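You operate a simulated robot arm through the tools that you are given. There is no shell and no other tool.

The job below is to be done with a simulated robot arm. You get a single attempt, and the scene is never put back.

## Task
Mop the crate out, then load the water bottle with its cap on.
Fine: the brown pad goes back; screw the cap tight; the jam jar goes in too; the other bottle stays. Set down upright: what you pick out, glass jam jar.
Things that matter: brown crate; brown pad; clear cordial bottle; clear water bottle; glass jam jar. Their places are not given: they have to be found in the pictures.

It is judged by the outcome, as a careful person would: the job done as asked, and still so three seconds after it is handed in. It fails if anything else is knocked over, pushed out of place, dropped, spilled or broken. Lids that push on must go on centred and level and be pressed home; caps that screw on are set level and turned clockwise until they are tight.

## Robot
A 7-joint arm with a two-finger parallel gripper, fixed in place. Base frame: the origin is at the foot of the arm, x ahead of it, y to its left, z up; the work surface is at about z = 750. Lengths are in mm, angles in degrees, forces in N, time in s.
With the tool pointing down near the work surface it reaches from about 280 to 720 mm from the base axis. Its first joint turns from -166.0 to 166.0 degrees. Payload 3.43 kg.
The TCP is the grasp point between the finger pads, 34 mm short of the fingertips. In the tool frame z runs along the fingers and y along their closing line. Largest opening 128 mm; finger width 24, thickness 12; the body of the gripper, 48 by 130 mm, starts 96 mm behind the TCP.
Orientation is that of the tool frame in the base frame, as a unit quaternion [x, y, z, w]. With the fingers straight down and closing along the base's y, the tool's x points along the base's -x, its y along +y and its z along -z.

## Interface
- The arm moves only by the tool nudge_tool. Its argument "steps" is a list that holds one entry, the list of rows, each a list of 7 numbers: the shift along the tool's x, y, z in mm, then the turn, a rotation vector about the tool's x, y, z in rad, then the closure in counts, from 0 (fully open) to 255 (shut). In form: [[[x, y, z, rx, ry, rz, gripper], ...]]. A call has 1 to 20 rows; each row shifts and turns the commanded pose from where the row before left it, along the tool's axes as they then stand. Each row takes 0.2 s and may step no farther than 50 mm and 8.6 degrees from the row before; otherwise, or with a gripper value out of range, the whole call is refused. A pose out of reach is approached as far as the arm can. The call stops where the force on the tool passes 40 N (or 10 N more than at its start, if that is more) or the arm is blocked; 0.2 s more then pass. The fingers move at their own pace (about 108 mm/s each) and stop on an object; they squeeze with about 28 N. The grip force told is the motor's: it shows also when the fingers shut on nothing. Time passes only in rows, and 0.2 s behind the last, so rows that do not move let the fingers close. The reply holds the time, the measured pose of the TCP, the force on the tool along the base axes, the opening and the grip force, in the units named above and with some noise, with the torque about the TCP (base axes, N m) and any sound that the robot's microphone picked up.
- Cameras (640 x 400 px; columns grow to the right, rows downward): "scene" is fixed at [53.2, -509, 1513.7]; the picture's right is [0.74, -0.68, 0.00], its down [-0.43, -0.47, -0.77] and it looks along [0.52, 0.57, -0.64] (base axes); focal length 371 px, centre (320, 200). "wrist" rides on the gripper at [76, -11, -160] in the tool frame; the picture's right is [0.15, 0.99, 0.00], its down [-0.88, 0.13, -0.46] and it looks along [-0.45, 0.07, 0.89] (tool axes); focal length 234 px, centre (320, 200).
- snapshot(camera): a new picture of that camera. The clock stands still meanwhile.
- slide_trunk(by): slides the trunk up (or, below 0, down) by that many mm; the arm rides with it, the base frame stays. It gives what a move gives, with no picture.
- locate(camera, pixels): for up to 12 pixels [column, row] of the newest picture of that camera ("zoom" is the newest enlarged one), the place [x, y, z] in the base frame of the surface seen there, good to about 2 mm, but the place of the scene camera against the robot may be out by one fixed shift of up to 12 mm in any direction. The clock stands still meanwhile.
- inspect(camera, box): a new picture of the part [left, top, right, bottom] of that camera's present view, enlarged. The clock stands still meanwhile.
- job_done(): hands the job in; it is judged then, once.

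Leave the gripper open and the arm clear of the work at the hand-in unless told otherwise.

The tools are called after "Call:" by a JSON object that holds its "op" and its "data". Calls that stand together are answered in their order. nudge_tool: Moves the arm, as the interface text tells. Its arguments: {"type":"object","properties":{"steps":{"type":"array"}},"required":["steps"]} The other tools are called the same way: slide_trunk (by) slides the trunk up or down; snapshot (camera) takes a picture; locate (camera, pixels) gives the place of the surface under pixels of a picture; inspect (camera, box) takes an enlarged picture of a part of a camera's view; job_done () hands the job in.

At the start:

```text
time_s: 0.0
ee_pos: [530.6, -69.6, 1216.2]
tool_rot: [0.0, 1.0, 0.0, 0.0]
wrist_force: [-0.8, 0.8, 0.3]
wrist_torque: [-0.01, 0.01, 0.0]
gripper_width: 128.1
finger_force: 0.0
trunk travel left (down, up): [-225.0, 99.0]
```

scene: 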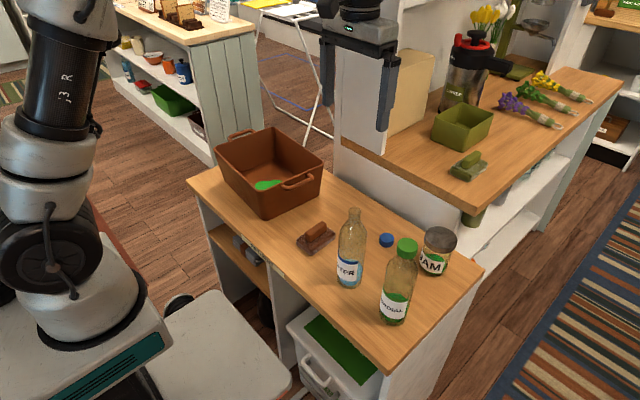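
wrist: 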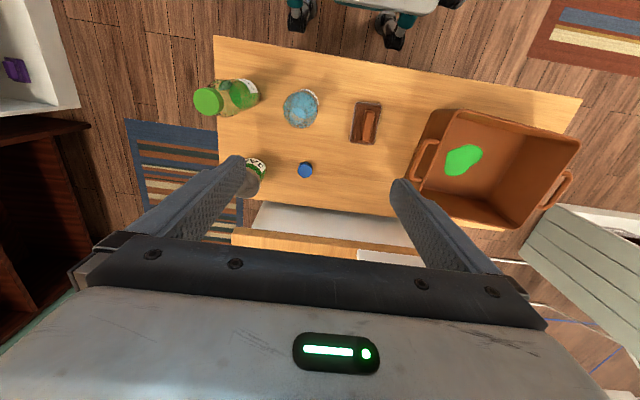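

I see the brown crate with a green spill inside, the brown pad with a handle, the open water bottle, a blue cap, the cordial bottle with a green cap, and the jam jar. I'll take enlarged pictures of the work table first.

Call:
{"op": "inspect", "data": {"camera": "scene", "box": [200, 110, 360, 260]}}

Call:
{"op": "inspect", "data": {"camera": "scene", "box": [290, 190, 490, 340]}}

Call:
{"op": "inspect", "data": {"camera": "wrist", "box": [180, 30, 600, 260]}}

```text
2.67 times, centred on (280, 185) of scene
```

zoom: 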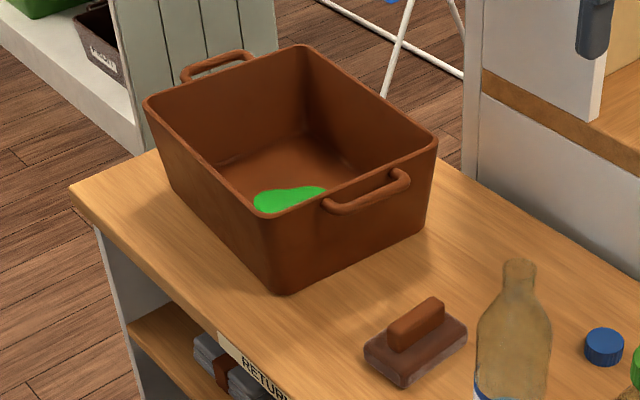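

```text
2.67 times, centred on (390, 265) of scene
```

zoom: 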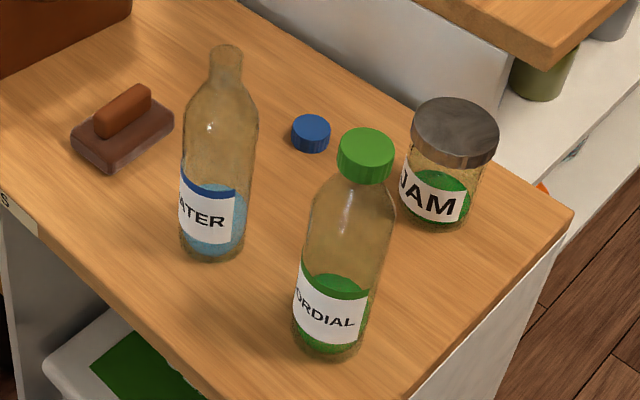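

```text
1.52 times, centred on (390, 145) of wrist
```

zoom: 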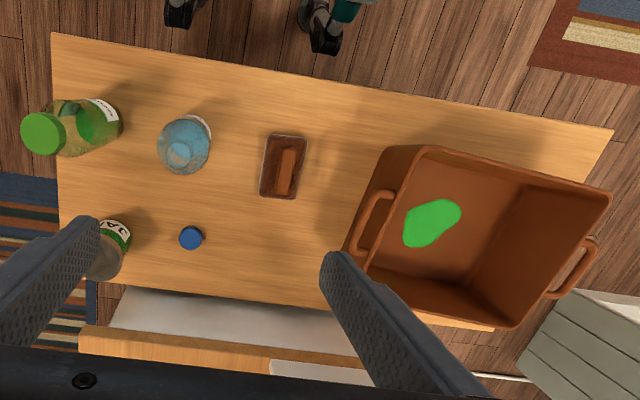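

I'll locate the objects in this newest zoom of the wrist camera: pad base corners, pad handle ends, cap, water bottle, table, spill.

Call:
{"op": "locate", "data": {"camera": "zoom", "pixels": [[268, 137], [306, 141], [296, 197], [262, 192], [287, 152], [282, 190], [190, 237], [179, 153], [46, 133], [110, 245], [230, 180], [430, 222]]}}

Call:
{"op": "locate", "data": {"camera": "zoom", "pixels": [[405, 235], [458, 205], [430, 200], [412, 246], [420, 146], [611, 193], [513, 326], [480, 165], [370, 232], [450, 270], [500, 230], [585, 265]]}}

```text
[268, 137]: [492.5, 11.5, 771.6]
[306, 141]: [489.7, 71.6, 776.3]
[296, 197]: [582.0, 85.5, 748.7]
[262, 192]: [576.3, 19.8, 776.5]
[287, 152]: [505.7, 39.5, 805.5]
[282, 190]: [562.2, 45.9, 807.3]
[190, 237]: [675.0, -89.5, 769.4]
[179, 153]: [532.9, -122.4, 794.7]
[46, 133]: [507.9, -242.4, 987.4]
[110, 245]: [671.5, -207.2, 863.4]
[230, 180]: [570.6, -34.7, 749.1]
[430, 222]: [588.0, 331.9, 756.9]
```

```text
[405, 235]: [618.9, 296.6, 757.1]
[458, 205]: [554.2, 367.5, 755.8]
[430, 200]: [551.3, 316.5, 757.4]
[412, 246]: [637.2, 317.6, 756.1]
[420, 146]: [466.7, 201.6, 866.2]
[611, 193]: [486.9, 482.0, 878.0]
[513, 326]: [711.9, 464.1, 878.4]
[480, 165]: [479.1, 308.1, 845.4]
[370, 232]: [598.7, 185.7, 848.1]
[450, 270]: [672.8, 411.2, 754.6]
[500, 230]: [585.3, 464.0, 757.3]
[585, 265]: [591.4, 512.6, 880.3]
```

The pad handle runs roughly along x, about (506,40) to (562,46), top at z≈806. The crate floor is at z≈756 and its rim at about 880. I'll move over the pad at TCP z≈1000 with the fingers open for a closer look.

Call:
{"op": "nudge_tool", "data": {"steps": [[[-1, 22, 30, 0, 0, 0, 0], [-1, 22, 40, 0, 0, 0, 0], [-1, 23, 43, 0, 0, 0, 0], [-1, 23, 43, 0, 0, 0, 0], [0, 22, 43, 0, 0, 0, 0], [0, 0, 0, 0, 0, 0, 0]]]}}

Call:
{"op": "snapshot", "data": {"camera": "wrist"}}

```text
time_s: 1.4
ee_pos: [534.7, 44.6, 1019.1]
tool_rot: [0.001, 1.0, 0.0, 0.0]
wrist_force: [-0.3, 0.0, -0.6]
wrist_torque: [0.01, 0.01, -0.01]
gripper_width: 127.9
finger_force: 0.1
trunk travel left (down, up): [-225.0, 99.0]
```

```text
taken
```

wrist: 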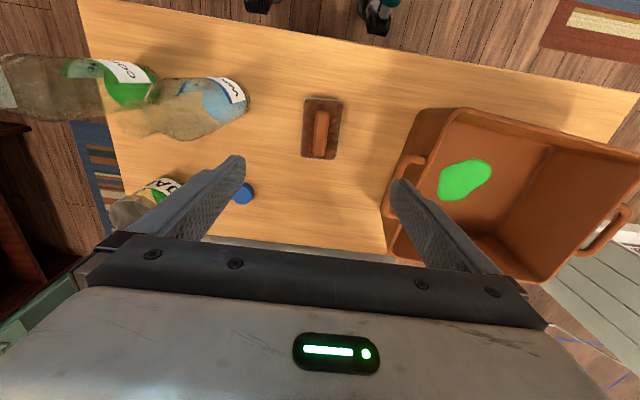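

The pad is now clear at about (322,128), and the spill at about (465,180). I'll enlarge both and locate their edges.

Call:
{"op": "inspect", "data": {"camera": "wrist", "box": [270, 80, 382, 150]}}

Call:
{"op": "locate", "data": {"camera": "wrist", "pixels": [[305, 98], [341, 99], [337, 158], [303, 156], [317, 112], [329, 112], [314, 155], [326, 156], [322, 130], [441, 193], [489, 165], [470, 200]]}}

Call:
{"op": "locate", "data": {"camera": "wrist", "pixels": [[450, 167], [475, 160], [490, 178], [450, 199], [440, 185], [460, 135], [540, 160], [425, 225], [490, 240], [455, 225], [448, 140], [508, 215]]}}

```text
5.71 times, centred on (326, 115) of wrist
```

zoom: 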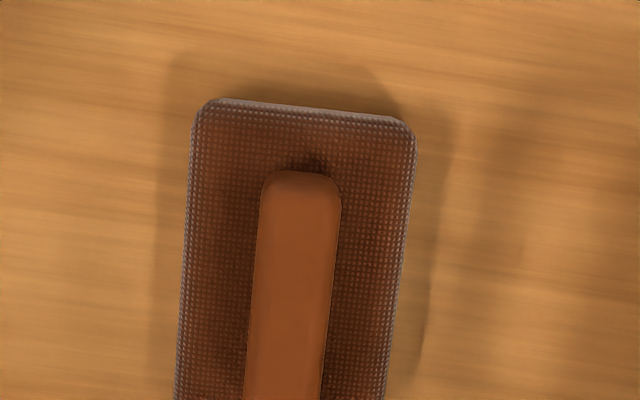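

```text
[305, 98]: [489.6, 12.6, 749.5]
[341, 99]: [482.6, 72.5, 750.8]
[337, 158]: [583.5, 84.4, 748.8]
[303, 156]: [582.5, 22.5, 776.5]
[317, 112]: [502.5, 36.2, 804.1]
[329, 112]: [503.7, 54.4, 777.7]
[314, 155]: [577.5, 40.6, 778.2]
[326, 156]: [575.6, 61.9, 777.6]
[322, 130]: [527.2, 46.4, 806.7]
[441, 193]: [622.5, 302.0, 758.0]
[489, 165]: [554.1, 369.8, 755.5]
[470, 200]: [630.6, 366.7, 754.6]
```

```text
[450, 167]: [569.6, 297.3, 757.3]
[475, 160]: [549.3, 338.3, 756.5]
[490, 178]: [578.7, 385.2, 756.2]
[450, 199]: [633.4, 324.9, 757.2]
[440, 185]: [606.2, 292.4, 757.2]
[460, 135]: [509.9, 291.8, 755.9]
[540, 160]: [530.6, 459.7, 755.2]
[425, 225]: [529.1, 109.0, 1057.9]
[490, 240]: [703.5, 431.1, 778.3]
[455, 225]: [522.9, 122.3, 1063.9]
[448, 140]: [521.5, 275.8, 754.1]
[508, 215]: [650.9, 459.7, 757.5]
```

I'll take a zoom of the whole pad to pin down the handle's line and width.

Call:
{"op": "inspect", "data": {"camera": "wrist", "box": [266, 92, 378, 162]}}

```text
5.71 times, centred on (322, 127) of wrist
```

zoom: 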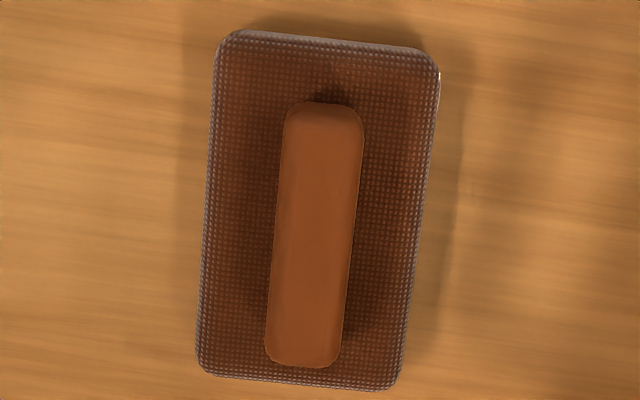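

Call:
{"op": "locate", "data": {"camera": "zoom", "pixels": [[285, 150], [358, 150], [320, 150], [272, 320], [345, 320], [308, 320], [322, 112], [305, 355], [240, 60], [415, 75], [215, 350], [385, 370]]}}

```text
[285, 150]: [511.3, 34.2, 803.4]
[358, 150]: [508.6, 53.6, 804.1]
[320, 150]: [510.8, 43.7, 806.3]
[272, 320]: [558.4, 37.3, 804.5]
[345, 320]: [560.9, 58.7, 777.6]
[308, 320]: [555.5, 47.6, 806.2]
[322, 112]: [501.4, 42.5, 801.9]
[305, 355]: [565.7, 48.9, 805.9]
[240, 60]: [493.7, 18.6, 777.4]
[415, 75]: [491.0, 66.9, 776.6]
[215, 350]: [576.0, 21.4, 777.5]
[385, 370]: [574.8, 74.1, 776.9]
```

The handle is about 20 mm wide and 70 mm long, centred at (534, 45.7), turned about +5° in plan. I'll turn the tool with it, part-close the fingers and go down to TCP z≈814, which puts the tips just above the pad's base top at 777.

Call:
{"op": "nudge_tool", "data": {"steps": [[[0, 1, 40, 0, 0, -0.085, 120], [0, 0, 45, 0, 0, 0, 120], [0, 0, 45, 0, 0, 0, 120], [0, 0, 40, 0, 0, 0, 120], [0, 0, 20, 0, 0, 0, 120], [0, 0, 10, 0, 0, 0, 120], [0, 0, 5, 0, 0, 0, 120], [0, 0, 0, 0, 0, 0, 120]]]}}

Call:
{"op": "snapshot", "data": {"camera": "wrist"}}

```text
time_s: 3.2
ee_pos: [534.3, 42.7, 812.7]
tool_rot: [-0.043, 0.999, 0.0, 0.0]
wrist_force: [-0.1, -0.3, 0.3]
wrist_torque: [0.05, 0.0, 0.0]
gripper_width: 67.8
finger_force: 0.1
trunk travel left (down, up): [-225.0, 99.0]
```

```text
taken
```

wrist: 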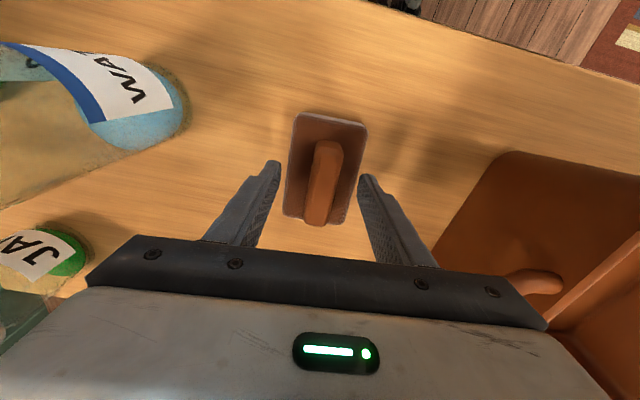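

Fingers straddle the handle. I'll shift 3 mm in +y to centre, then close.

Call:
{"op": "nudge_tool", "data": {"steps": [[[0, 3, 0, 0, 0, 0, 120], [0, 0, 0, 0, 0, 0, 255], [0, 0, 0, 0, 0, 0, 255], [0, 0, 0, 0, 0, 0, 255]]]}}

```text
time_s: 4.2
ee_pos: [535.4, 46.6, 812.9]
tool_rot: [-0.042, 0.999, 0.0, 0.0]
wrist_force: [-0.1, 0.4, 1.5]
wrist_torque: [-0.07, -0.04, 0.02]
gripper_width: 20.8
finger_force: 27.7
trunk travel left (down, up): [-225.0, 99.0]
```

Gripped (20.8 mm, 28 N). The pad's home is TCP (535.4, 46.6, 812.9), yaw +5°. I'll lift it to z≈990, square the yaw, and carry it over the crate to about (580, 290).

Call:
{"op": "nudge_tool", "data": {"steps": [[[0, 0, -20, 0, 0, 0, 255], [0, 0, -40, 0, 0, 0, 255], [0, 0, -45, 0, 0, 0, 255], [0, 0, -45, 0, 0, 0, 255], [0, 0, -30, 0, 0, 0.085, 255], [-7.5, 40.5, 0, 0, 0, 0, 255], [-7.5, 40.5, 0, 0, 0, 0, 255], [-7.5, 40.5, 0, 0, 0, 0, 255], [-7.5, 40.5, 0, 0, 0, 0, 255], [-7.5, 40.5, 0, 0, 0, 0, 255], [-7.5, 40.5, 0, 0, 0, 0, 255], [0, 0, 0, 0, 0, 0, 255]]]}}

Call:
{"op": "snapshot", "data": {"camera": "wrist"}}

Call:
{"op": "snapshot", "data": {"camera": "scene"}}

```text
time_s: 6.8
ee_pos: [580.1, 288.6, 993.6]
tool_rot: [-0.001, 1.0, 0.0, -0.001]
wrist_force: [0.0, -0.5, -0.2]
wrist_torque: [0.05, -0.02, -0.03]
gripper_width: 20.8
finger_force: 27.9
trunk travel left (down, up): [-225.0, 99.0]
```

```text
taken
```

wrist: 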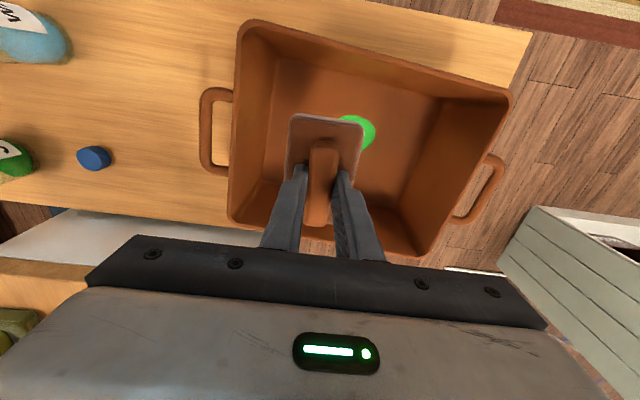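

```text
taken
```

scene: 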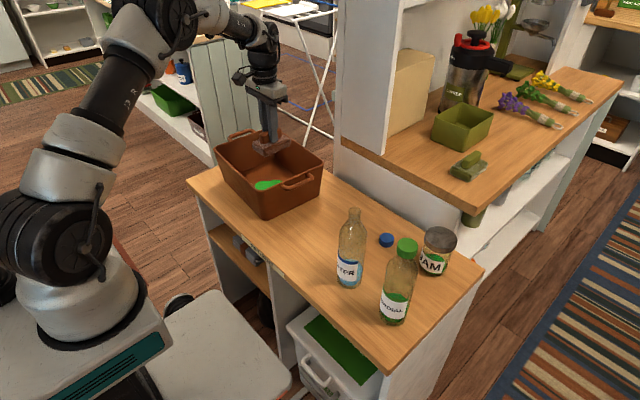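

I can see the crate's inner floor. I'll locate floor edges and the rim to know the sweeping room.

Call:
{"op": "locate", "data": {"camera": "wrist", "pixels": [[280, 55], [430, 95], [272, 150], [395, 190], [265, 200], [350, 75], [412, 155], [250, 28], [505, 100], [418, 252], [235, 215], [275, 90]]}}

```text
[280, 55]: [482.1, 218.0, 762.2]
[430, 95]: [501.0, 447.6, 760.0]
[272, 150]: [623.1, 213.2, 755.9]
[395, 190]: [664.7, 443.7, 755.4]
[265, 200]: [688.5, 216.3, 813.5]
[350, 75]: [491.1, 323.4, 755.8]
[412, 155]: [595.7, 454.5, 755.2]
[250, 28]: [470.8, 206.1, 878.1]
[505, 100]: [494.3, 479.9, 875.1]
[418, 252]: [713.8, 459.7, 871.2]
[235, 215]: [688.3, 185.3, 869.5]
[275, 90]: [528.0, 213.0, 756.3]
```

Floor runs x≈483–685, y≈213–455, at z≈756. Plenty of room. I'll lower the pad to just above the floor, then creep to contact.

Call:
{"op": "nudge_tool", "data": {"steps": [[[0, 0, 40, 0, 0, 0, 255], [0, 0, 45, 0, 0, 0, 255], [0, 0, 45, 0, 0, 0, 255], [0, 0, 25, 0, 0, 0, 255], [0, 0, 10, 0, 0, 0, 255], [0, 0, 3, 0, 0, 0, 255], [0, 0, 2, 0, 0, 0, 255], [0, 0, 2, 0, 0, 0, 255], [0, 0, 0, 0, 0, 0, 255]]]}}

```text
time_s: 8.8
ee_pos: [577.9, 290.5, 820.1]
tool_rot: [0.0, 1.0, 0.0, 0.0]
wrist_force: [0.1, 0.1, -0.8]
wrist_torque: [0.0, 0.0, 0.03]
gripper_width: 21.2
finger_force: 27.7
trunk travel left (down, up): [-225.0, 99.0]
```

Call:
{"op": "nudge_tool", "data": {"steps": [[[0, 0, 1, 0, 0, 0, 255], [0, 0, 1, 0, 0, 0, 255], [0, 0, 1, 0, 0, 0, 255], [0, 0, 0, 0, 0, 0, 255]]]}}

```text
time_s: 9.8
ee_pos: [579.1, 289.3, 817.9]
tool_rot: [0.001, 1.0, 0.0, 0.001]
wrist_force: [-2.1, 0.6, 16.3]
wrist_torque: [-0.05, 0.38, 0.02]
gripper_width: 21.0
finger_force: 28.2
trunk travel left (down, up): [-225.0, 99.0]
```

Contact with 16 N. I'll ease the press a bit and sweep slowly in +y, watching that the crate does not slide.

Call:
{"op": "nudge_tool", "data": {"steps": [[[0, 0, -0.7, 0, 0, 0, 255], [0, 10, 0, 0, 0, 0, 255], [0, 10, 0, 0, 0, 0, 255], [0, 10, 0, 0, 0, 0, 255], [0, 10, 0, 0, 0, 0, 255], [0, 10, 0, 0, 0, 0, 255], [0, 10, 0, 0, 0, 0, 255], [0, 10, 0, 0, 0, 0, 255], [0, 10, 0, 0, 0, 0, 255]]]}}

Call:
{"op": "snapshot", "data": {"camera": "wrist"}}

Call:
{"op": "inspect", "data": {"camera": "scene", "box": [200, 110, 360, 260]}}

```text
time_s: 11.8
ee_pos: [580.1, 367.6, 818.6]
tool_rot: [0.0, 1.0, 0.001, 0.0]
wrist_force: [-0.9, -5.9, 14.3]
wrist_torque: [-0.22, -0.04, -0.03]
gripper_width: 21.0
finger_force: 28.0
trunk travel left (down, up): [-225.0, 99.0]
```

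```text
taken
```

wrist: 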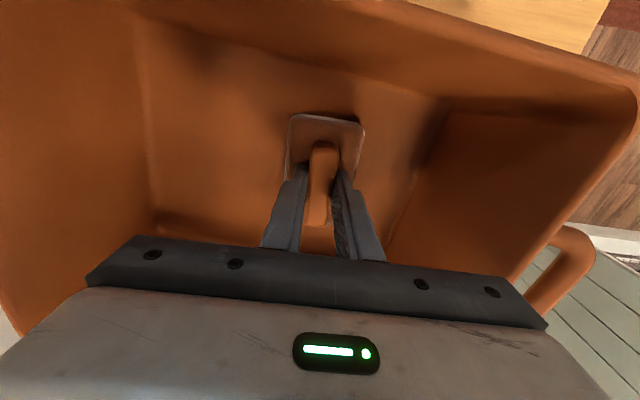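

```text
2.67 times, centred on (280, 185) of scene
```

zoom: 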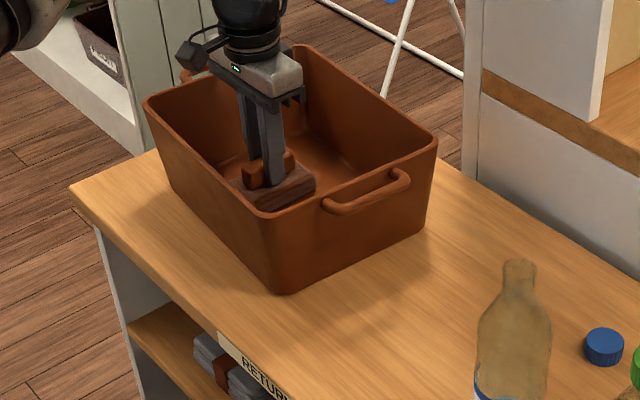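

Crate unmoved and the spill is no longer visible there. I'll shift +x 25 mm and sweep back in −y, then shift to x≈560 and sweep +y again to cover the whole stain.

Call:
{"op": "nudge_tool", "data": {"steps": [[[-8, 0, 0, 0, 0, 0, 255], [-8, -1, 0, 0, 0, 0, 255], [-9, 0, 0, 0, 0, 0, 255], [0, -10, 0, 0, 0, 0, 255], [0, -10, 0, 0, 0, 0, 255], [0, -10, 0, 0, 0, 0, 255], [0, -10, 0, 0, 0, 0, 255], [0, -10, 0, 0, 0, 0, 255], [0, -10, 0, 0, 0, 0, 255], [0, -10, 0, 0, 0, 0, 255], [0, -10, 0, 0, 0, 0, 255]]]}}

Call:
{"op": "nudge_tool", "data": {"steps": [[[10, 0, 0, 0, 0, 0, 255], [10, 0, 0, 0, 0, 0, 255], [10, 0, 0, 0, 0, 0, 255], [10, 0, 0, 0, 0, 0, 255], [5, 0, 0, 0, 0, 0, 255], [0, 10, 0, 0, 0, 0, 255], [0, 10, 0, 0, 0, 0, 255], [0, 10, 0, 0, 0, 0, 255], [0, 10, 0, 0, 0, 0, 255], [0, 10, 0, 0, 0, 0, 255], [0, 10, 0, 0, 0, 0, 255], [0, 10, 0, 0, 0, 0, 255], [0, 10, 0, 0, 0, 0, 255], [0, 0, 0, 0, 0, 0, 255]]]}}

Call:
{"op": "snapshot", "data": {"camera": "wrist"}}

Call:
{"op": "inspect", "data": {"camera": "scene", "box": [200, 110, 360, 260]}}

```text
time_s: 14.2
ee_pos: [604.9, 286.5, 819.2]
tool_rot: [-0.001, 1.0, 0.0, -0.001]
wrist_force: [-1.4, 2.3, 6.0]
wrist_torque: [0.07, 0.02, 0.02]
gripper_width: 20.8
finger_force: 28.0
trunk travel left (down, up): [-225.0, 99.0]
```

```text
time_s: 17.2
ee_pos: [559.4, 367.2, 818.1]
tool_rot: [-0.001, 1.0, 0.0, 0.0]
wrist_force: [-1.1, -2.5, 6.2]
wrist_torque: [-0.15, 0.03, 0.0]
gripper_width: 20.9
finger_force: 27.9
trunk travel left (down, up): [-225.0, 99.0]
```

```text
taken
```

wrist: 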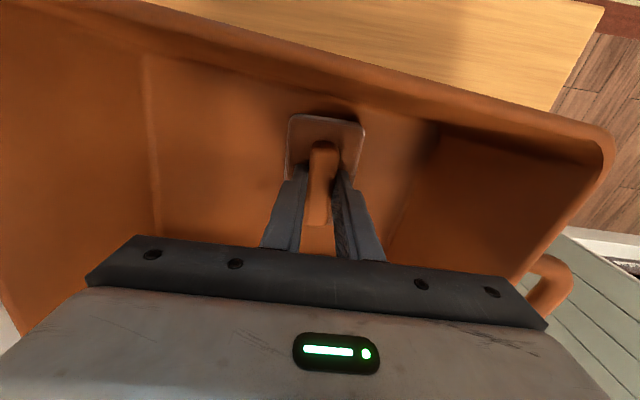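

```text
2.67 times, centred on (280, 185) of scene
```

zoom: 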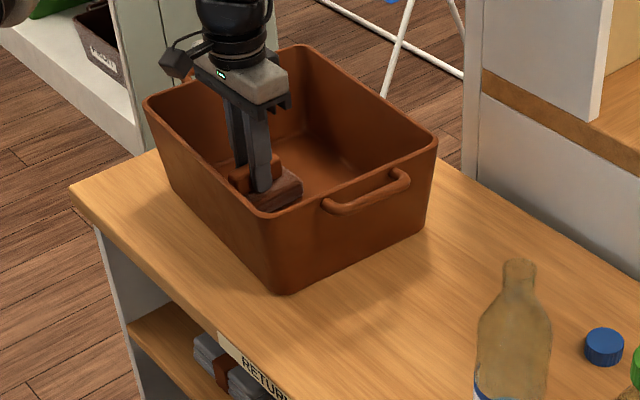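

No green is visible. I'll lift the pad clear of the crate and look at the whole floor.

Call:
{"op": "nudge_tool", "data": {"steps": [[[0, 0, -20, 0, 0, 0, 255], [0, 0, -45, 0, 0, 0, 255], [0, 0, -45, 0, 0, 0, 255], [0, 0, -45, 0, 0, 0, 255], [0, 0, -20, 0, 0, 0, 255], [0, -40, 0, 0, 0, 0, 255], [0, -40, 0, 0, 0, 0, 255], [0, 0, 0, 0, 0, 0, 255]]]}}

Call:
{"op": "snapshot", "data": {"camera": "wrist"}}

Call:
{"op": "inspect", "data": {"camera": "scene", "box": [200, 110, 360, 260]}}

```text
time_s: 19.0
ee_pos: [558.4, 285.1, 994.8]
tool_rot: [0.001, 1.0, 0.0, 0.0]
wrist_force: [0.6, 0.2, -1.2]
wrist_torque: [0.03, -0.03, 0.0]
gripper_width: 20.9
finger_force: 28.4
trunk travel left (down, up): [-225.0, 99.0]
```

```text
taken
```

wrist: 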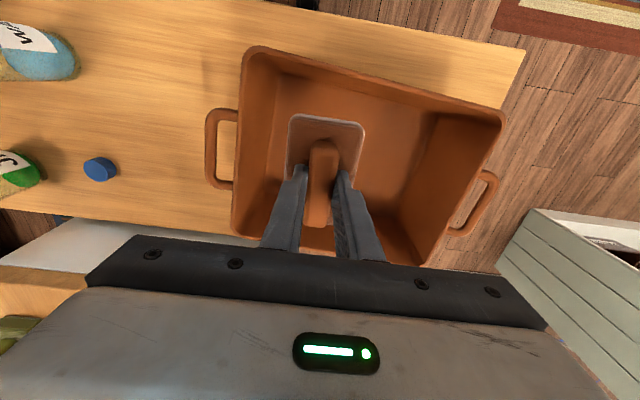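

```text
2.67 times, centred on (280, 185) of scene
```

zoom: 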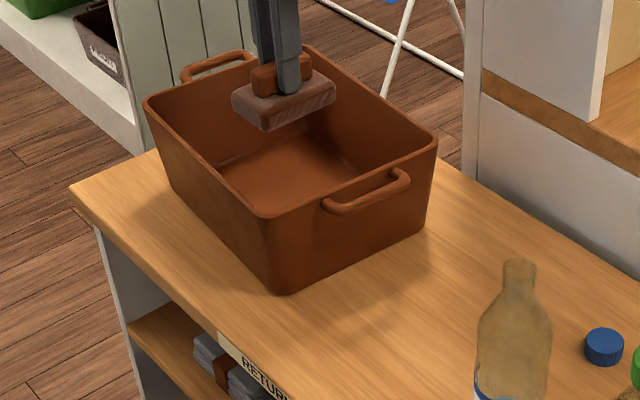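

Looks clean. I'll carry the pad back to above its home and check the part of the floor the pad was hiding.

Call:
{"op": "nudge_tool", "data": {"steps": [[[3.8, -39.7, 0, 0, 0, 0, 255], [3.8, -39.7, 0, 0, 0, 0, 255], [3.8, -39.7, 0, 0, 0, 0, 255], [3.8, -39.7, 0, 0, 0, 0, 255], [3.9, -39.7, 0, 0, 0, 0, 255], [3.9, -39.7, 0, 0, 0, 0, 255], [0, 0, 0, 0, 0, -0.085, 255], [0, 0, 0, 0, 0, 0, 255]]]}}

Call:
{"op": "snapshot", "data": {"camera": "wrist"}}

```text
time_s: 20.8
ee_pos: [535.3, 50.1, 994.0]
tool_rot: [-0.043, 0.999, 0.0, 0.0]
wrist_force: [-0.5, -0.4, -1.1]
wrist_torque: [0.0, -0.04, 0.01]
gripper_width: 21.0
finger_force: 27.8
trunk travel left (down, up): [-225.0, 99.0]
```

```text
taken
```

wrist: 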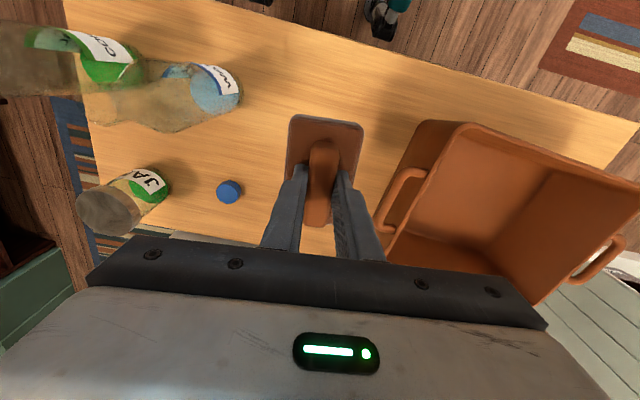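

The crate floor is clean. Now I'll lower the pad onto its home spot, creeping at the end.

Call:
{"op": "nudge_tool", "data": {"steps": [[[0, -2, 40, 0, 0, 0, 255], [0, 0, 45, 0, 0, 0, 255], [0, 0, 45, 0, 0, 0, 255], [0, 0, 30, 0, 0, 0, 255], [0, 0, 10, 0, 0, 0, 255], [0, 0, 5, 0, 0, 0, 255], [0, 0, 3, 0, 0, 0, 255], [0, 0, 0, 0, 0, 0, 255]]]}}

```text
time_s: 22.6
ee_pos: [535.7, 47.8, 815.2]
tool_rot: [-0.043, 0.999, 0.0, 0.0]
wrist_force: [0.3, 0.8, -0.8]
wrist_torque: [-0.02, -0.04, 0.05]
gripper_width: 21.0
finger_force: 28.1
trunk travel left (down, up): [-225.0, 99.0]
```

Call:
{"op": "nudge_tool", "data": {"steps": [[[0, -1, 1, 0, 0, 0, 255], [0, 0, 1, 0, 0, 0, 255], [0, 0, 1, 0, 0, 0, 255], [0, 0, 0, 0, 0, 0, 255]]]}}

```text
time_s: 23.6
ee_pos: [536.0, 46.0, 812.8]
tool_rot: [-0.043, 0.999, 0.0, 0.0]
wrist_force: [1.0, -0.2, 3.9]
wrist_torque: [-0.05, 0.06, 0.01]
gripper_width: 21.1
finger_force: 28.3
trunk travel left (down, up): [-225.0, 99.0]
```

The pad is resting on the table (3.9 N) at its home. I'll open the fingers and rise.

Call:
{"op": "nudge_tool", "data": {"steps": [[[0, 0, 0, 0, 0, 0, 130], [0, 0, 0, 0, 0, 0, 130], [0, 0, 0, 0, 0, 0, 130], [0, 0, -20, 0, 0, 0, 130], [0, 0, -40, 0, 0, 0, 130], [0, 0, -45, 0, 0, 0, 130], [0, 0, -45, 0, 0, 0, 130], [0, 0, -45, 0, 0, 0.085, 130], [0, 0, 0, 0, 0, 0, 130]]]}}

Call:
{"op": "snapshot", "data": {"camera": "wrist"}}

```text
time_s: 25.6
ee_pos: [536.4, 46.6, 1008.0]
tool_rot: [0.0, 1.0, 0.0, 0.001]
wrist_force: [1.0, 0.4, -0.4]
wrist_torque: [0.01, 0.0, -0.02]
gripper_width: 63.0
finger_force: 0.0
trunk travel left (down, up): [-225.0, 99.0]
```

```text
taken
```

wrist: 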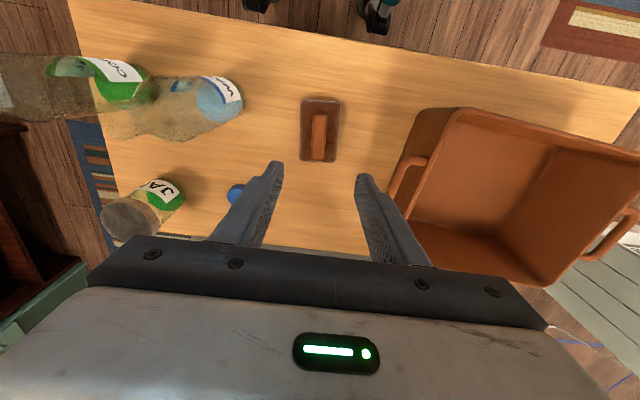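

The pad is back in place. Now I look at the cap, bottle mouth and jar in the scene view, and also at the higher counter behind the table to keep clear of it.

Call:
{"op": "snapshot", "data": {"camera": "scene"}}

Call:
{"op": "locate", "data": {"camera": "scene", "pixels": [[353, 210], [353, 216], [386, 239], [407, 245], [440, 236], [470, 213], [345, 145], [420, 188], [319, 232], [440, 258], [353, 250], [351, 283]]}}

Call:
{"op": "inspect", "data": {"camera": "scene", "box": [310, 190, 470, 290]}}

```text
taken
```

scene: 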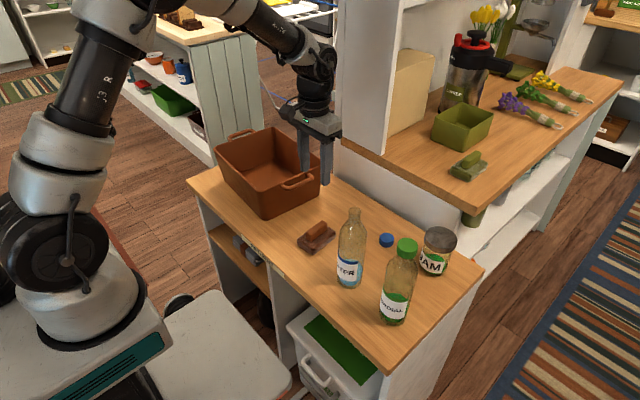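

```text
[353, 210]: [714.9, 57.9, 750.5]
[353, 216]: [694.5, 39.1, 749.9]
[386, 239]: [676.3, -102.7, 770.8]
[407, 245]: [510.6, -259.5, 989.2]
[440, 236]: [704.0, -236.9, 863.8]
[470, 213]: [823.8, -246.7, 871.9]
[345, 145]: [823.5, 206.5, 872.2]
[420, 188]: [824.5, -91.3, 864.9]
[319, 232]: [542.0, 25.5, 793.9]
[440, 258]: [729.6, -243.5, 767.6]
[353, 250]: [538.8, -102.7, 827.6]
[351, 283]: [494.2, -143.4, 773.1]
```

```text
4.00 times, centred on (390, 240) of scene
```

zoom: 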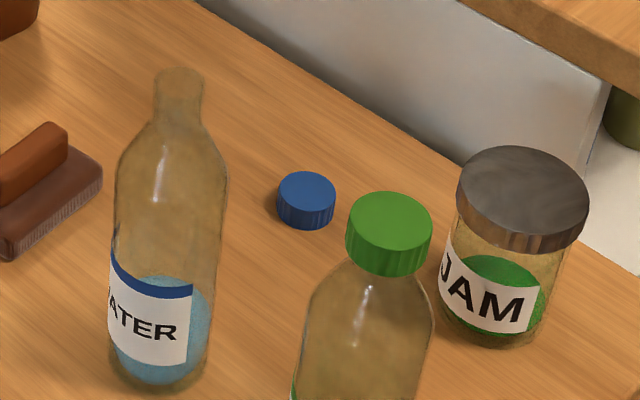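

The jar's lid and the cap are opaque and locate well; the clear glass doesn't. To get the bottle's axis and mouth exactly, I'll put the wrist camera straight above the bottle: TCP about (609, −111, 1150).

Call:
{"op": "nudge_tool", "data": {"steps": [[[0, 0, -45, 0, 0, 0, 130], [-14.6, -31.6, -20, 0, 0, 0, 130], [-14.6, -31.6, -20, 0, 0, 0, 130], [-14.6, -31.6, -20, 0, 0, 0, 130], [-14.6, -31.6, -20, 0, 0, 0, 130], [-14.6, -31.6, -17, 0, 0, 0, 130], [0, 0, 0, 0, 0, 0, 130]]]}}

Call:
{"op": "snapshot", "data": {"camera": "wrist"}}

```text
time_s: 27.2
ee_pos: [607.7, -111.3, 1149.4]
tool_rot: [0.0, 1.0, 0.0, 0.0]
wrist_force: [-0.4, 0.3, -0.1]
wrist_torque: [0.04, 0.0, -0.02]
gripper_width: 63.0
finger_force: 0.1
trunk travel left (down, up): [-225.0, 99.0]
```

```text
taken
```

wrist: 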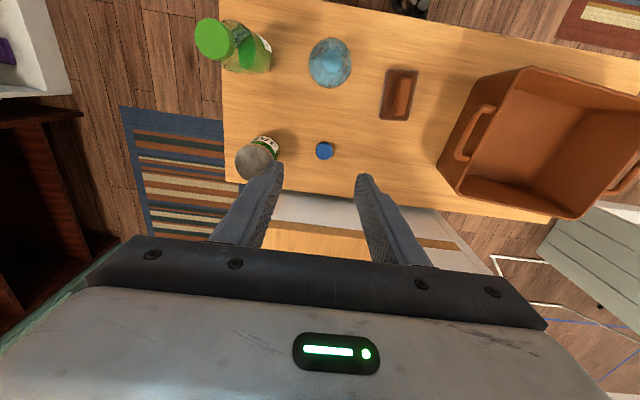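

Call:
{"op": "inspect", "data": {"camera": "wrist", "box": [282, 30, 378, 90]}}

Call:
{"op": "inspect", "data": {"camera": "wrist", "box": [220, 110, 380, 210]}}

Call:
{"op": "locate", "data": {"camera": "wrist", "pixels": [[324, 151], [324, 146], [257, 160], [243, 160], [271, 160], [257, 146], [257, 174], [330, 60], [213, 40], [345, 70]]}}

```text
6.67 times, centred on (330, 60) of wrist
```

zoom: 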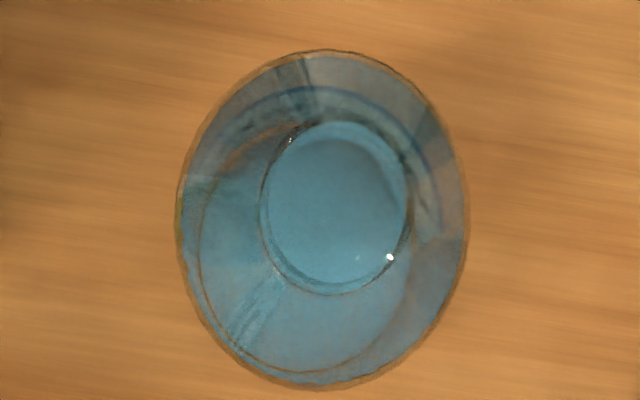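

```text
4.00 times, centred on (300, 160) of wrist
```

zoom: 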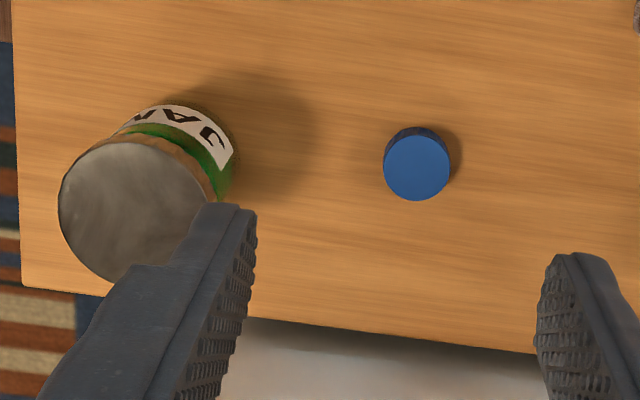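

```text
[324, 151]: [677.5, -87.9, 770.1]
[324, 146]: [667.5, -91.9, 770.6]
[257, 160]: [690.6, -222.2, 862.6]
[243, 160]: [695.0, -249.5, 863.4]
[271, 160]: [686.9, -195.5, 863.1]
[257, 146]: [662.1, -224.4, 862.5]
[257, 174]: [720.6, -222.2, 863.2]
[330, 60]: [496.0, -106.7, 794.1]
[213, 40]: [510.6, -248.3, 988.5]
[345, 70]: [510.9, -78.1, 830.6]
```

Mouth centre is at wrist pixel about (332.4, 61.2), which puts the bottle's axis near (509, −109). The cap is at (677, −88), top z 770, and the jar lid centre is near (690, −222), z 863. For the mouth height I need a second view from farther back: TCP (480, −111, 1149).

Call:
{"op": "nudge_tool", "data": {"steps": [[[43, 0, 0, 0, 0, 0, 130], [43, 0, 0, 0, 0, 0, 130], [43, 0, 0, 0, 0, 0, 130], [0, 0, 0, 0, 0, 0, 130]]]}}

Call:
{"op": "snapshot", "data": {"camera": "wrist"}}

```text
time_s: 28.2
ee_pos: [479.7, -112.1, 1151.0]
tool_rot: [0.001, 1.0, 0.0, 0.0]
wrist_force: [-0.1, -0.2, 1.1]
wrist_torque: [0.02, -0.03, -0.02]
gripper_width: 62.7
finger_force: 0.1
trunk travel left (down, up): [-225.0, 99.0]
```

```text
taken
```

wrist: 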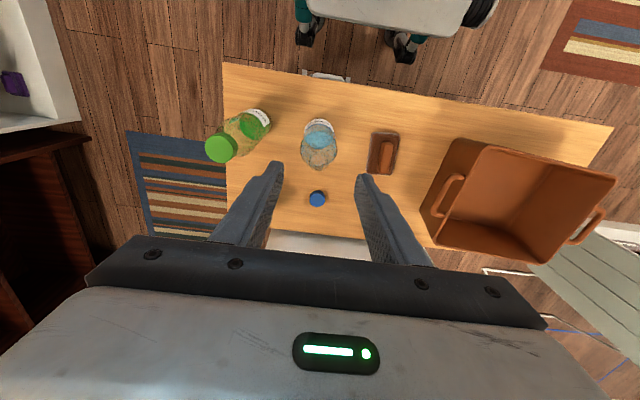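

Call:
{"op": "inspect", "data": {"camera": "wrist", "box": [280, 110, 360, 180]}}

Call:
{"op": "locate", "data": {"camera": "wrist", "pixels": [[220, 150], [316, 199], [320, 126], [320, 140], [317, 155], [318, 163]]}}

```text
5.71 times, centred on (320, 145) of wrist
```

zoom: 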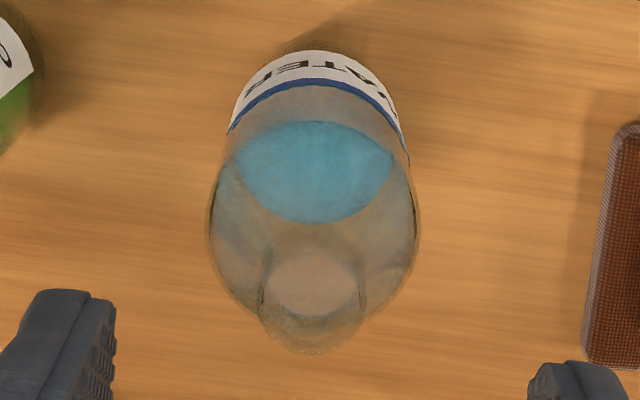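

```text
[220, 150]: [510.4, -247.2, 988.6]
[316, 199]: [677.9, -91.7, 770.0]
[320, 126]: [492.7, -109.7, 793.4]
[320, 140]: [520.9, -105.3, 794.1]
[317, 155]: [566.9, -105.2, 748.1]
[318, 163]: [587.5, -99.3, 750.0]
```

Triangulating both views gives the mouth at about (509, −109, 984), outer diameter ≈27 mm; the cap is ≈38 mm wide. Now I go over the cap at about (678, −90), fingers at ~63 mm, down to z≈880 to look.

Call:
{"op": "nudge_tool", "data": {"steps": [[[-40, 4.4, 0, 0, 0, 0, 130], [-40, 4.4, 0, 0, 0, 0, 130], [-40, 4.4, 0, 0, 0, 0, 130], [-40, 4.4, 0, 0, 0, 0, 130], [-38.3, 4.4, 0, 0, 0, 0, 130], [0, 0, 45, 0, 0, 0, 130], [0, 0, 45, 0, 0, 0, 130], [0, 0, 45, 0, 0, 0, 130], [0, 0, 45, 0, 0, 0, 130], [0, 0, 45, 0, 0, 0, 130], [0, 0, 45, 0, 0, 0, 130], [0, 0, 0, 0, 0, 0, 130]]]}}

Call:
{"op": "snapshot", "data": {"camera": "wrist"}}

```text
time_s: 30.8
ee_pos: [676.7, -90.8, 879.7]
tool_rot: [0.0, 1.0, 0.0, 0.0]
wrist_force: [0.9, 0.6, -0.2]
wrist_torque: [0.02, 0.01, -0.04]
gripper_width: 62.9
finger_force: 0.1
trunk travel left (down, up): [-225.0, 99.0]
```

```text
taken
```

wrist: 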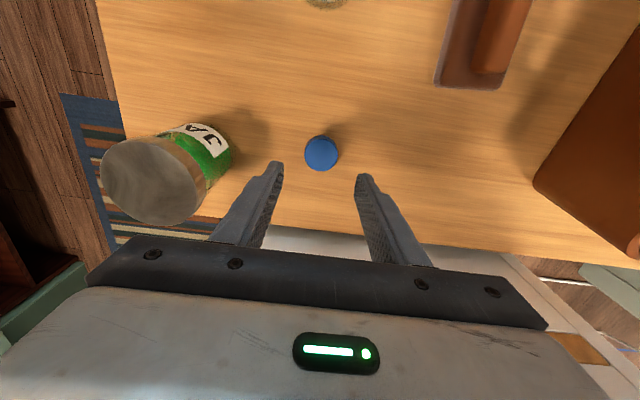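

Call:
{"op": "inspect", "data": {"camera": "wrist", "box": [288, 130, 352, 170]}}

Call:
{"op": "inspect", "data": {"camera": "wrist", "box": [80, 110, 240, 230]}}

Call:
{"op": "locate", "data": {"camera": "wrist", "pixels": [[306, 152], [338, 152], [322, 138], [322, 166], [321, 152], [103, 180], [205, 180], [150, 140], [150, 220], [155, 180]]}}

```text
10.00 times, centred on (320, 150) of wrist
```

zoom: 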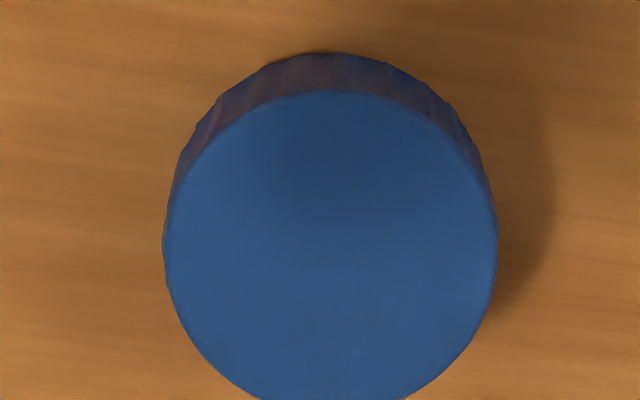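

```text
3.33 times, centred on (160, 170) of wrist
```

zoom: 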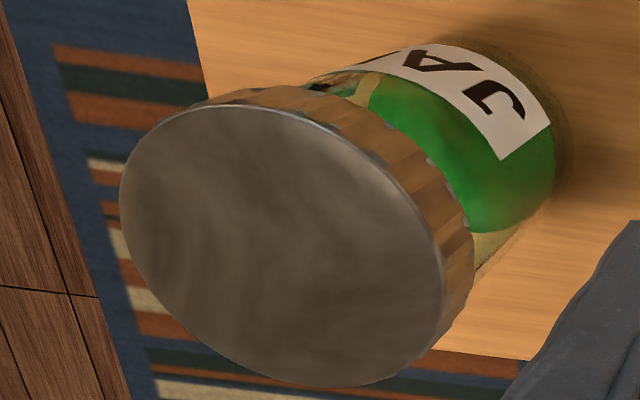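

```text
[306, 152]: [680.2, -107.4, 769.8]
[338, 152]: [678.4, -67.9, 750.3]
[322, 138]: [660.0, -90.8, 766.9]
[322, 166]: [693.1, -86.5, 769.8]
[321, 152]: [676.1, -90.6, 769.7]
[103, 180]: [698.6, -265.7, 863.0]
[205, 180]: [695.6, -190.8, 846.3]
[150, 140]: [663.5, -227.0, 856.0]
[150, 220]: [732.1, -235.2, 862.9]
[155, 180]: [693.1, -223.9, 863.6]
```

The cap's top disc centre is at pixel (321,155), about (680, −90), diameter ≈39 mm. I'll go down to TCP z≈789 (tips ~755) around the cap, then close.

Call:
{"op": "nudge_tool", "data": {"steps": [[[-3, 0.5, 30, 0, 0, 0, 130], [0, 0, 30, 0, 0, 0, 130], [0, 0, 15, 0, 0, 0, 130], [0, 0, 10, 0, 0, 0, 130], [0, 0, 5, 0, 0, 0, 130], [0, 0, 0, 0, 0, 0, 130]]]}}

Call:
{"op": "snapshot", "data": {"camera": "wrist"}}

```text
time_s: 32.2
ee_pos: [681.5, -89.2, 788.8]
tool_rot: [0.0, 1.0, 0.0, 0.0]
wrist_force: [0.4, 0.4, -0.1]
wrist_torque: [-0.04, 0.02, 0.04]
gripper_width: 62.7
finger_force: 0.1
trunk travel left (down, up): [-225.0, 99.0]
```

```text
taken
```

wrist: 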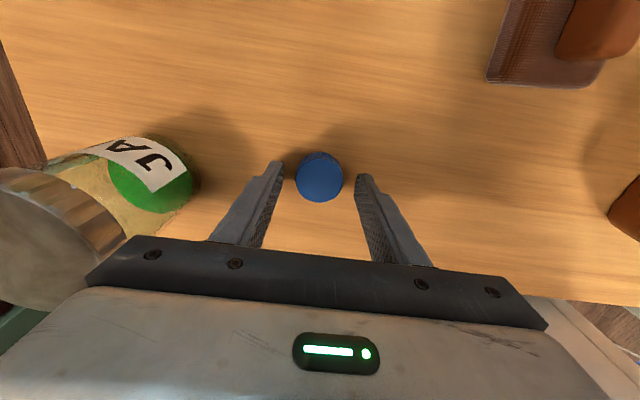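

Cap is between the tips. Closing.

Call:
{"op": "nudge_tool", "data": {"steps": [[[0, 0, 0, 0, 0, 0, 255], [0, 0, 0, 0, 0, 0, 255], [0, 0, 0, 0, 0, 0, 255]]]}}

Call:
{"op": "inspect", "data": {"camera": "wrist", "box": [260, 130, 380, 230]}}

```text
time_s: 33.0
ee_pos: [681.3, -88.4, 788.9]
tool_rot: [-0.001, 1.0, 0.0, 0.0]
wrist_force: [-0.1, -0.4, 0.3]
wrist_torque: [0.0, -0.02, 0.03]
gripper_width: 38.1
finger_force: 28.1
trunk travel left (down, up): [-225.0, 99.0]
```

```text
4.00 times, centred on (320, 180) of wrist
```

zoom: 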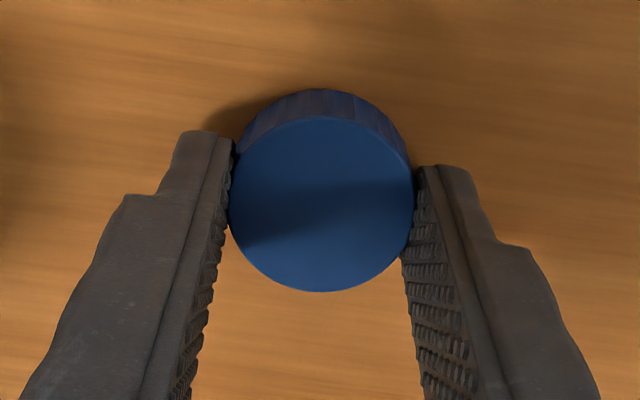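

Gripped at 38.1 mm. I'll check where the cap sits relative to the TCP.

Call:
{"op": "locate", "data": {"camera": "zoom", "pixels": [[322, 122], [322, 286], [322, 200], [240, 200], [404, 200]]}}

```text
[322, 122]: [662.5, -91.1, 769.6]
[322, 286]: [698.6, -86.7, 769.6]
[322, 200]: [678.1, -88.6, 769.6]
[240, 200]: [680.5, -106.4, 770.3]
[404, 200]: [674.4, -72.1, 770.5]
```

The cap is centred in the grip to within 1 mm; its bottom is 39 mm below the TCP. I'll lift it to z≈1080 and bring it over the bottle's mouth at about (510, −109).

Call:
{"op": "nudge_tool", "data": {"steps": [[[0, 0, -20, 0, 0, 0, 255], [0, 0, -45, 0, 0, 0, 255], [0, 0, -45, 0, 0, 0, 255], [0, 0, -45, 0, 0, 0, 255], [0, 0, -45, 0, 0, 0, 255], [0, 0, -45, 0, 0, 0, 255], [0, 0, -46, 0, 0, 0, 255], [42.8, -5.1, 0, 0, 0, 0, 255], [42.8, -5.1, 0, 0, 0, 0, 255], [42.8, -5.2, 0, 0, 0, 0, 255], [42.8, -5.2, 0, 0, 0, 0, 255], [0, 0, 0, 0, 0, 0, 255], [0, 0, 0, 0, 0, 0, 255]]]}}

Call:
{"op": "snapshot", "data": {"camera": "wrist"}}

Call:
{"op": "inspect", "data": {"camera": "scene", "box": [290, 150, 450, 250]}}

```text
time_s: 35.8
ee_pos: [509.9, -110.4, 1082.0]
tool_rot: [0.0, 1.0, 0.0, 0.0]
wrist_force: [1.6, 0.0, 0.0]
wrist_torque: [0.01, 0.02, -0.02]
gripper_width: 38.1
finger_force: 27.8
trunk travel left (down, up): [-225.0, 99.0]
```

```text
taken
```

wrist: 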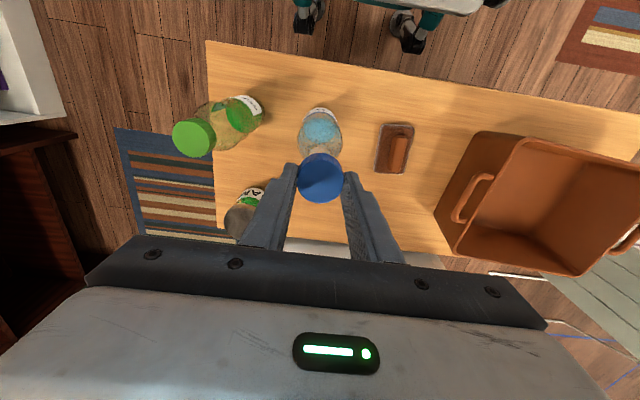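

```text
4.00 times, centred on (370, 200) of scene
```

zoom: 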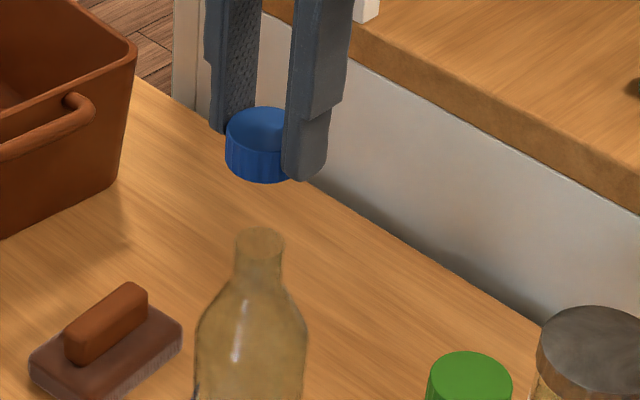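

I'll zoom tighter on cap and mouth in the scene view to check their relative alignment.

Call:
{"op": "inspect", "data": {"camera": "scene", "box": [330, 170, 386, 220]}}

Call:
{"op": "inspect", "data": {"camera": "wrist", "box": [270, 90, 370, 220]}}

```text
8.00 times, centred on (358, 195) of scene
```

zoom: 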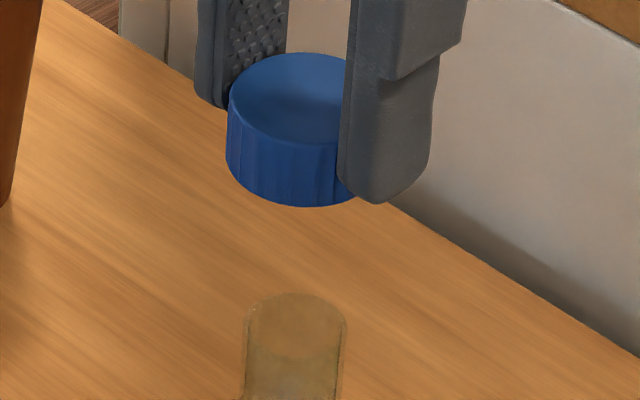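

```text
3.08 times, centred on (320, 155) of wrist
```

zoom: 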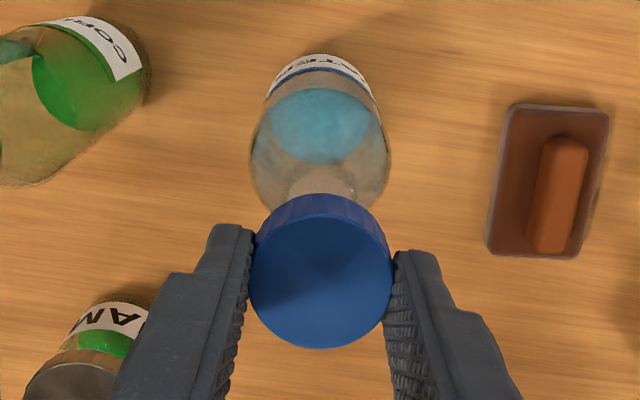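

The mouth seems up to ~3 mm farther to the right in the scene view than the cap's axis. I'll lower to just above the mouth (cap bottom ≈ 1000) and compare them at nearly the same height.

Call:
{"op": "nudge_tool", "data": {"steps": [[[-1, 0, 25, 0, 0, 0, 255], [0, 0, 15, 0, 0, 0, 255], [0, 0, 0, 0, 0, 0, 255], [0, 0, 0, 0, 0, 0, 255]]]}}

Call:
{"op": "inspect", "data": {"camera": "scene", "box": [330, 180, 386, 230]}}

Call:
{"op": "inspect", "data": {"camera": "wrist", "box": [270, 90, 370, 220]}}

```text
time_s: 36.8
ee_pos: [511.4, -111.2, 1041.6]
tool_rot: [0.0, 1.0, -0.001, 0.0]
wrist_force: [-0.3, 0.5, -0.6]
wrist_torque: [0.01, -0.02, 0.01]
gripper_width: 38.2
finger_force: 28.0
trunk travel left (down, up): [-225.0, 99.0]
```

```text
8.00 times, centred on (358, 205) of scene
```

zoom: 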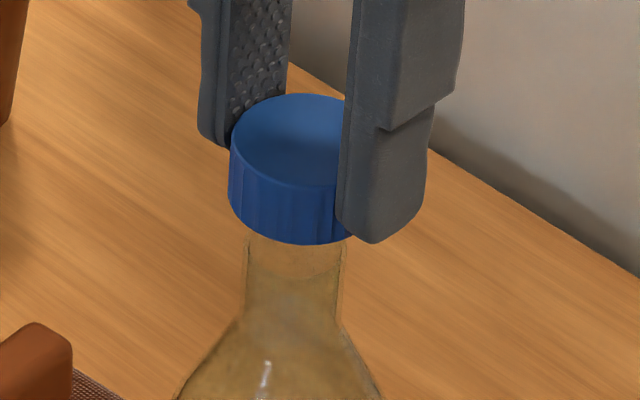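

```text
3.08 times, centred on (320, 155) of wrist
```

zoom: 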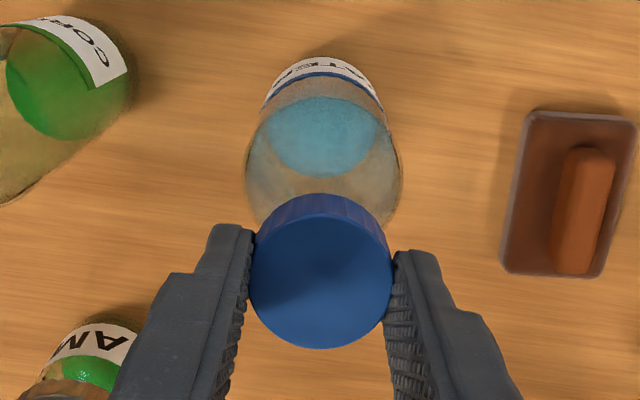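

At nearly equal heights the neck axis and cap axis agree within about 1 mm. I make a small correction (+0.7, +0.8) and creep down until contact.

Call:
{"op": "nudge_tool", "data": {"steps": [[[-0.7, 0.8, 3, 0, 0, 0, 255], [0, 0, 3, 0, 0, 0, 255], [0, 0, 2, 0, 0, 0, 255], [0, 0, 2, 0, 0, 0, 255], [0, 0, 1, 0, 0, 0, 255], [0, 0, 1, 0, 0, 0, 255], [0, 0, 1, 0, 0, 0, 255], [0, 0, 0, 0, 0, 0, 255]]]}}

```text
time_s: 38.6
ee_pos: [510.2, -109.4, 1026.9]
tool_rot: [0.0, 1.0, 0.0, 0.0]
wrist_force: [-0.3, -0.4, -0.9]
wrist_torque: [0.03, 0.01, -0.01]
gripper_width: 38.1
finger_force: 28.0
trunk travel left (down, up): [-225.0, 99.0]
```

Call:
{"op": "inspect", "data": {"camera": "scene", "box": [330, 180, 386, 230]}}

Call:
{"op": "inspect", "data": {"camera": "wrist", "box": [270, 90, 370, 220]}}

```text
8.00 times, centred on (358, 205) of scene
```

zoom: 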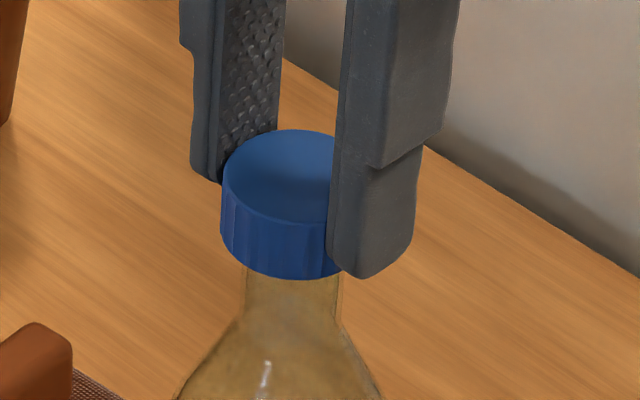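

```text
3.08 times, centred on (320, 155) of wrist
```

zoom: 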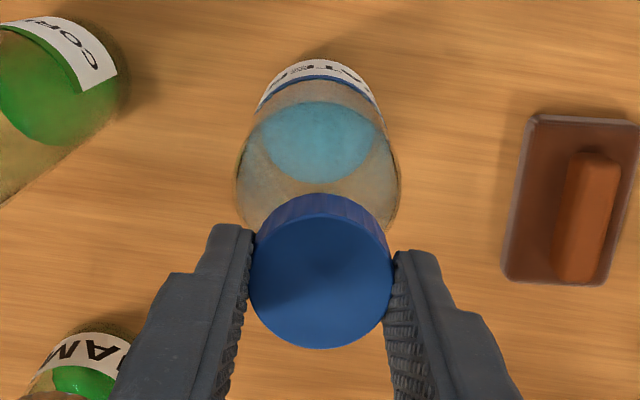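

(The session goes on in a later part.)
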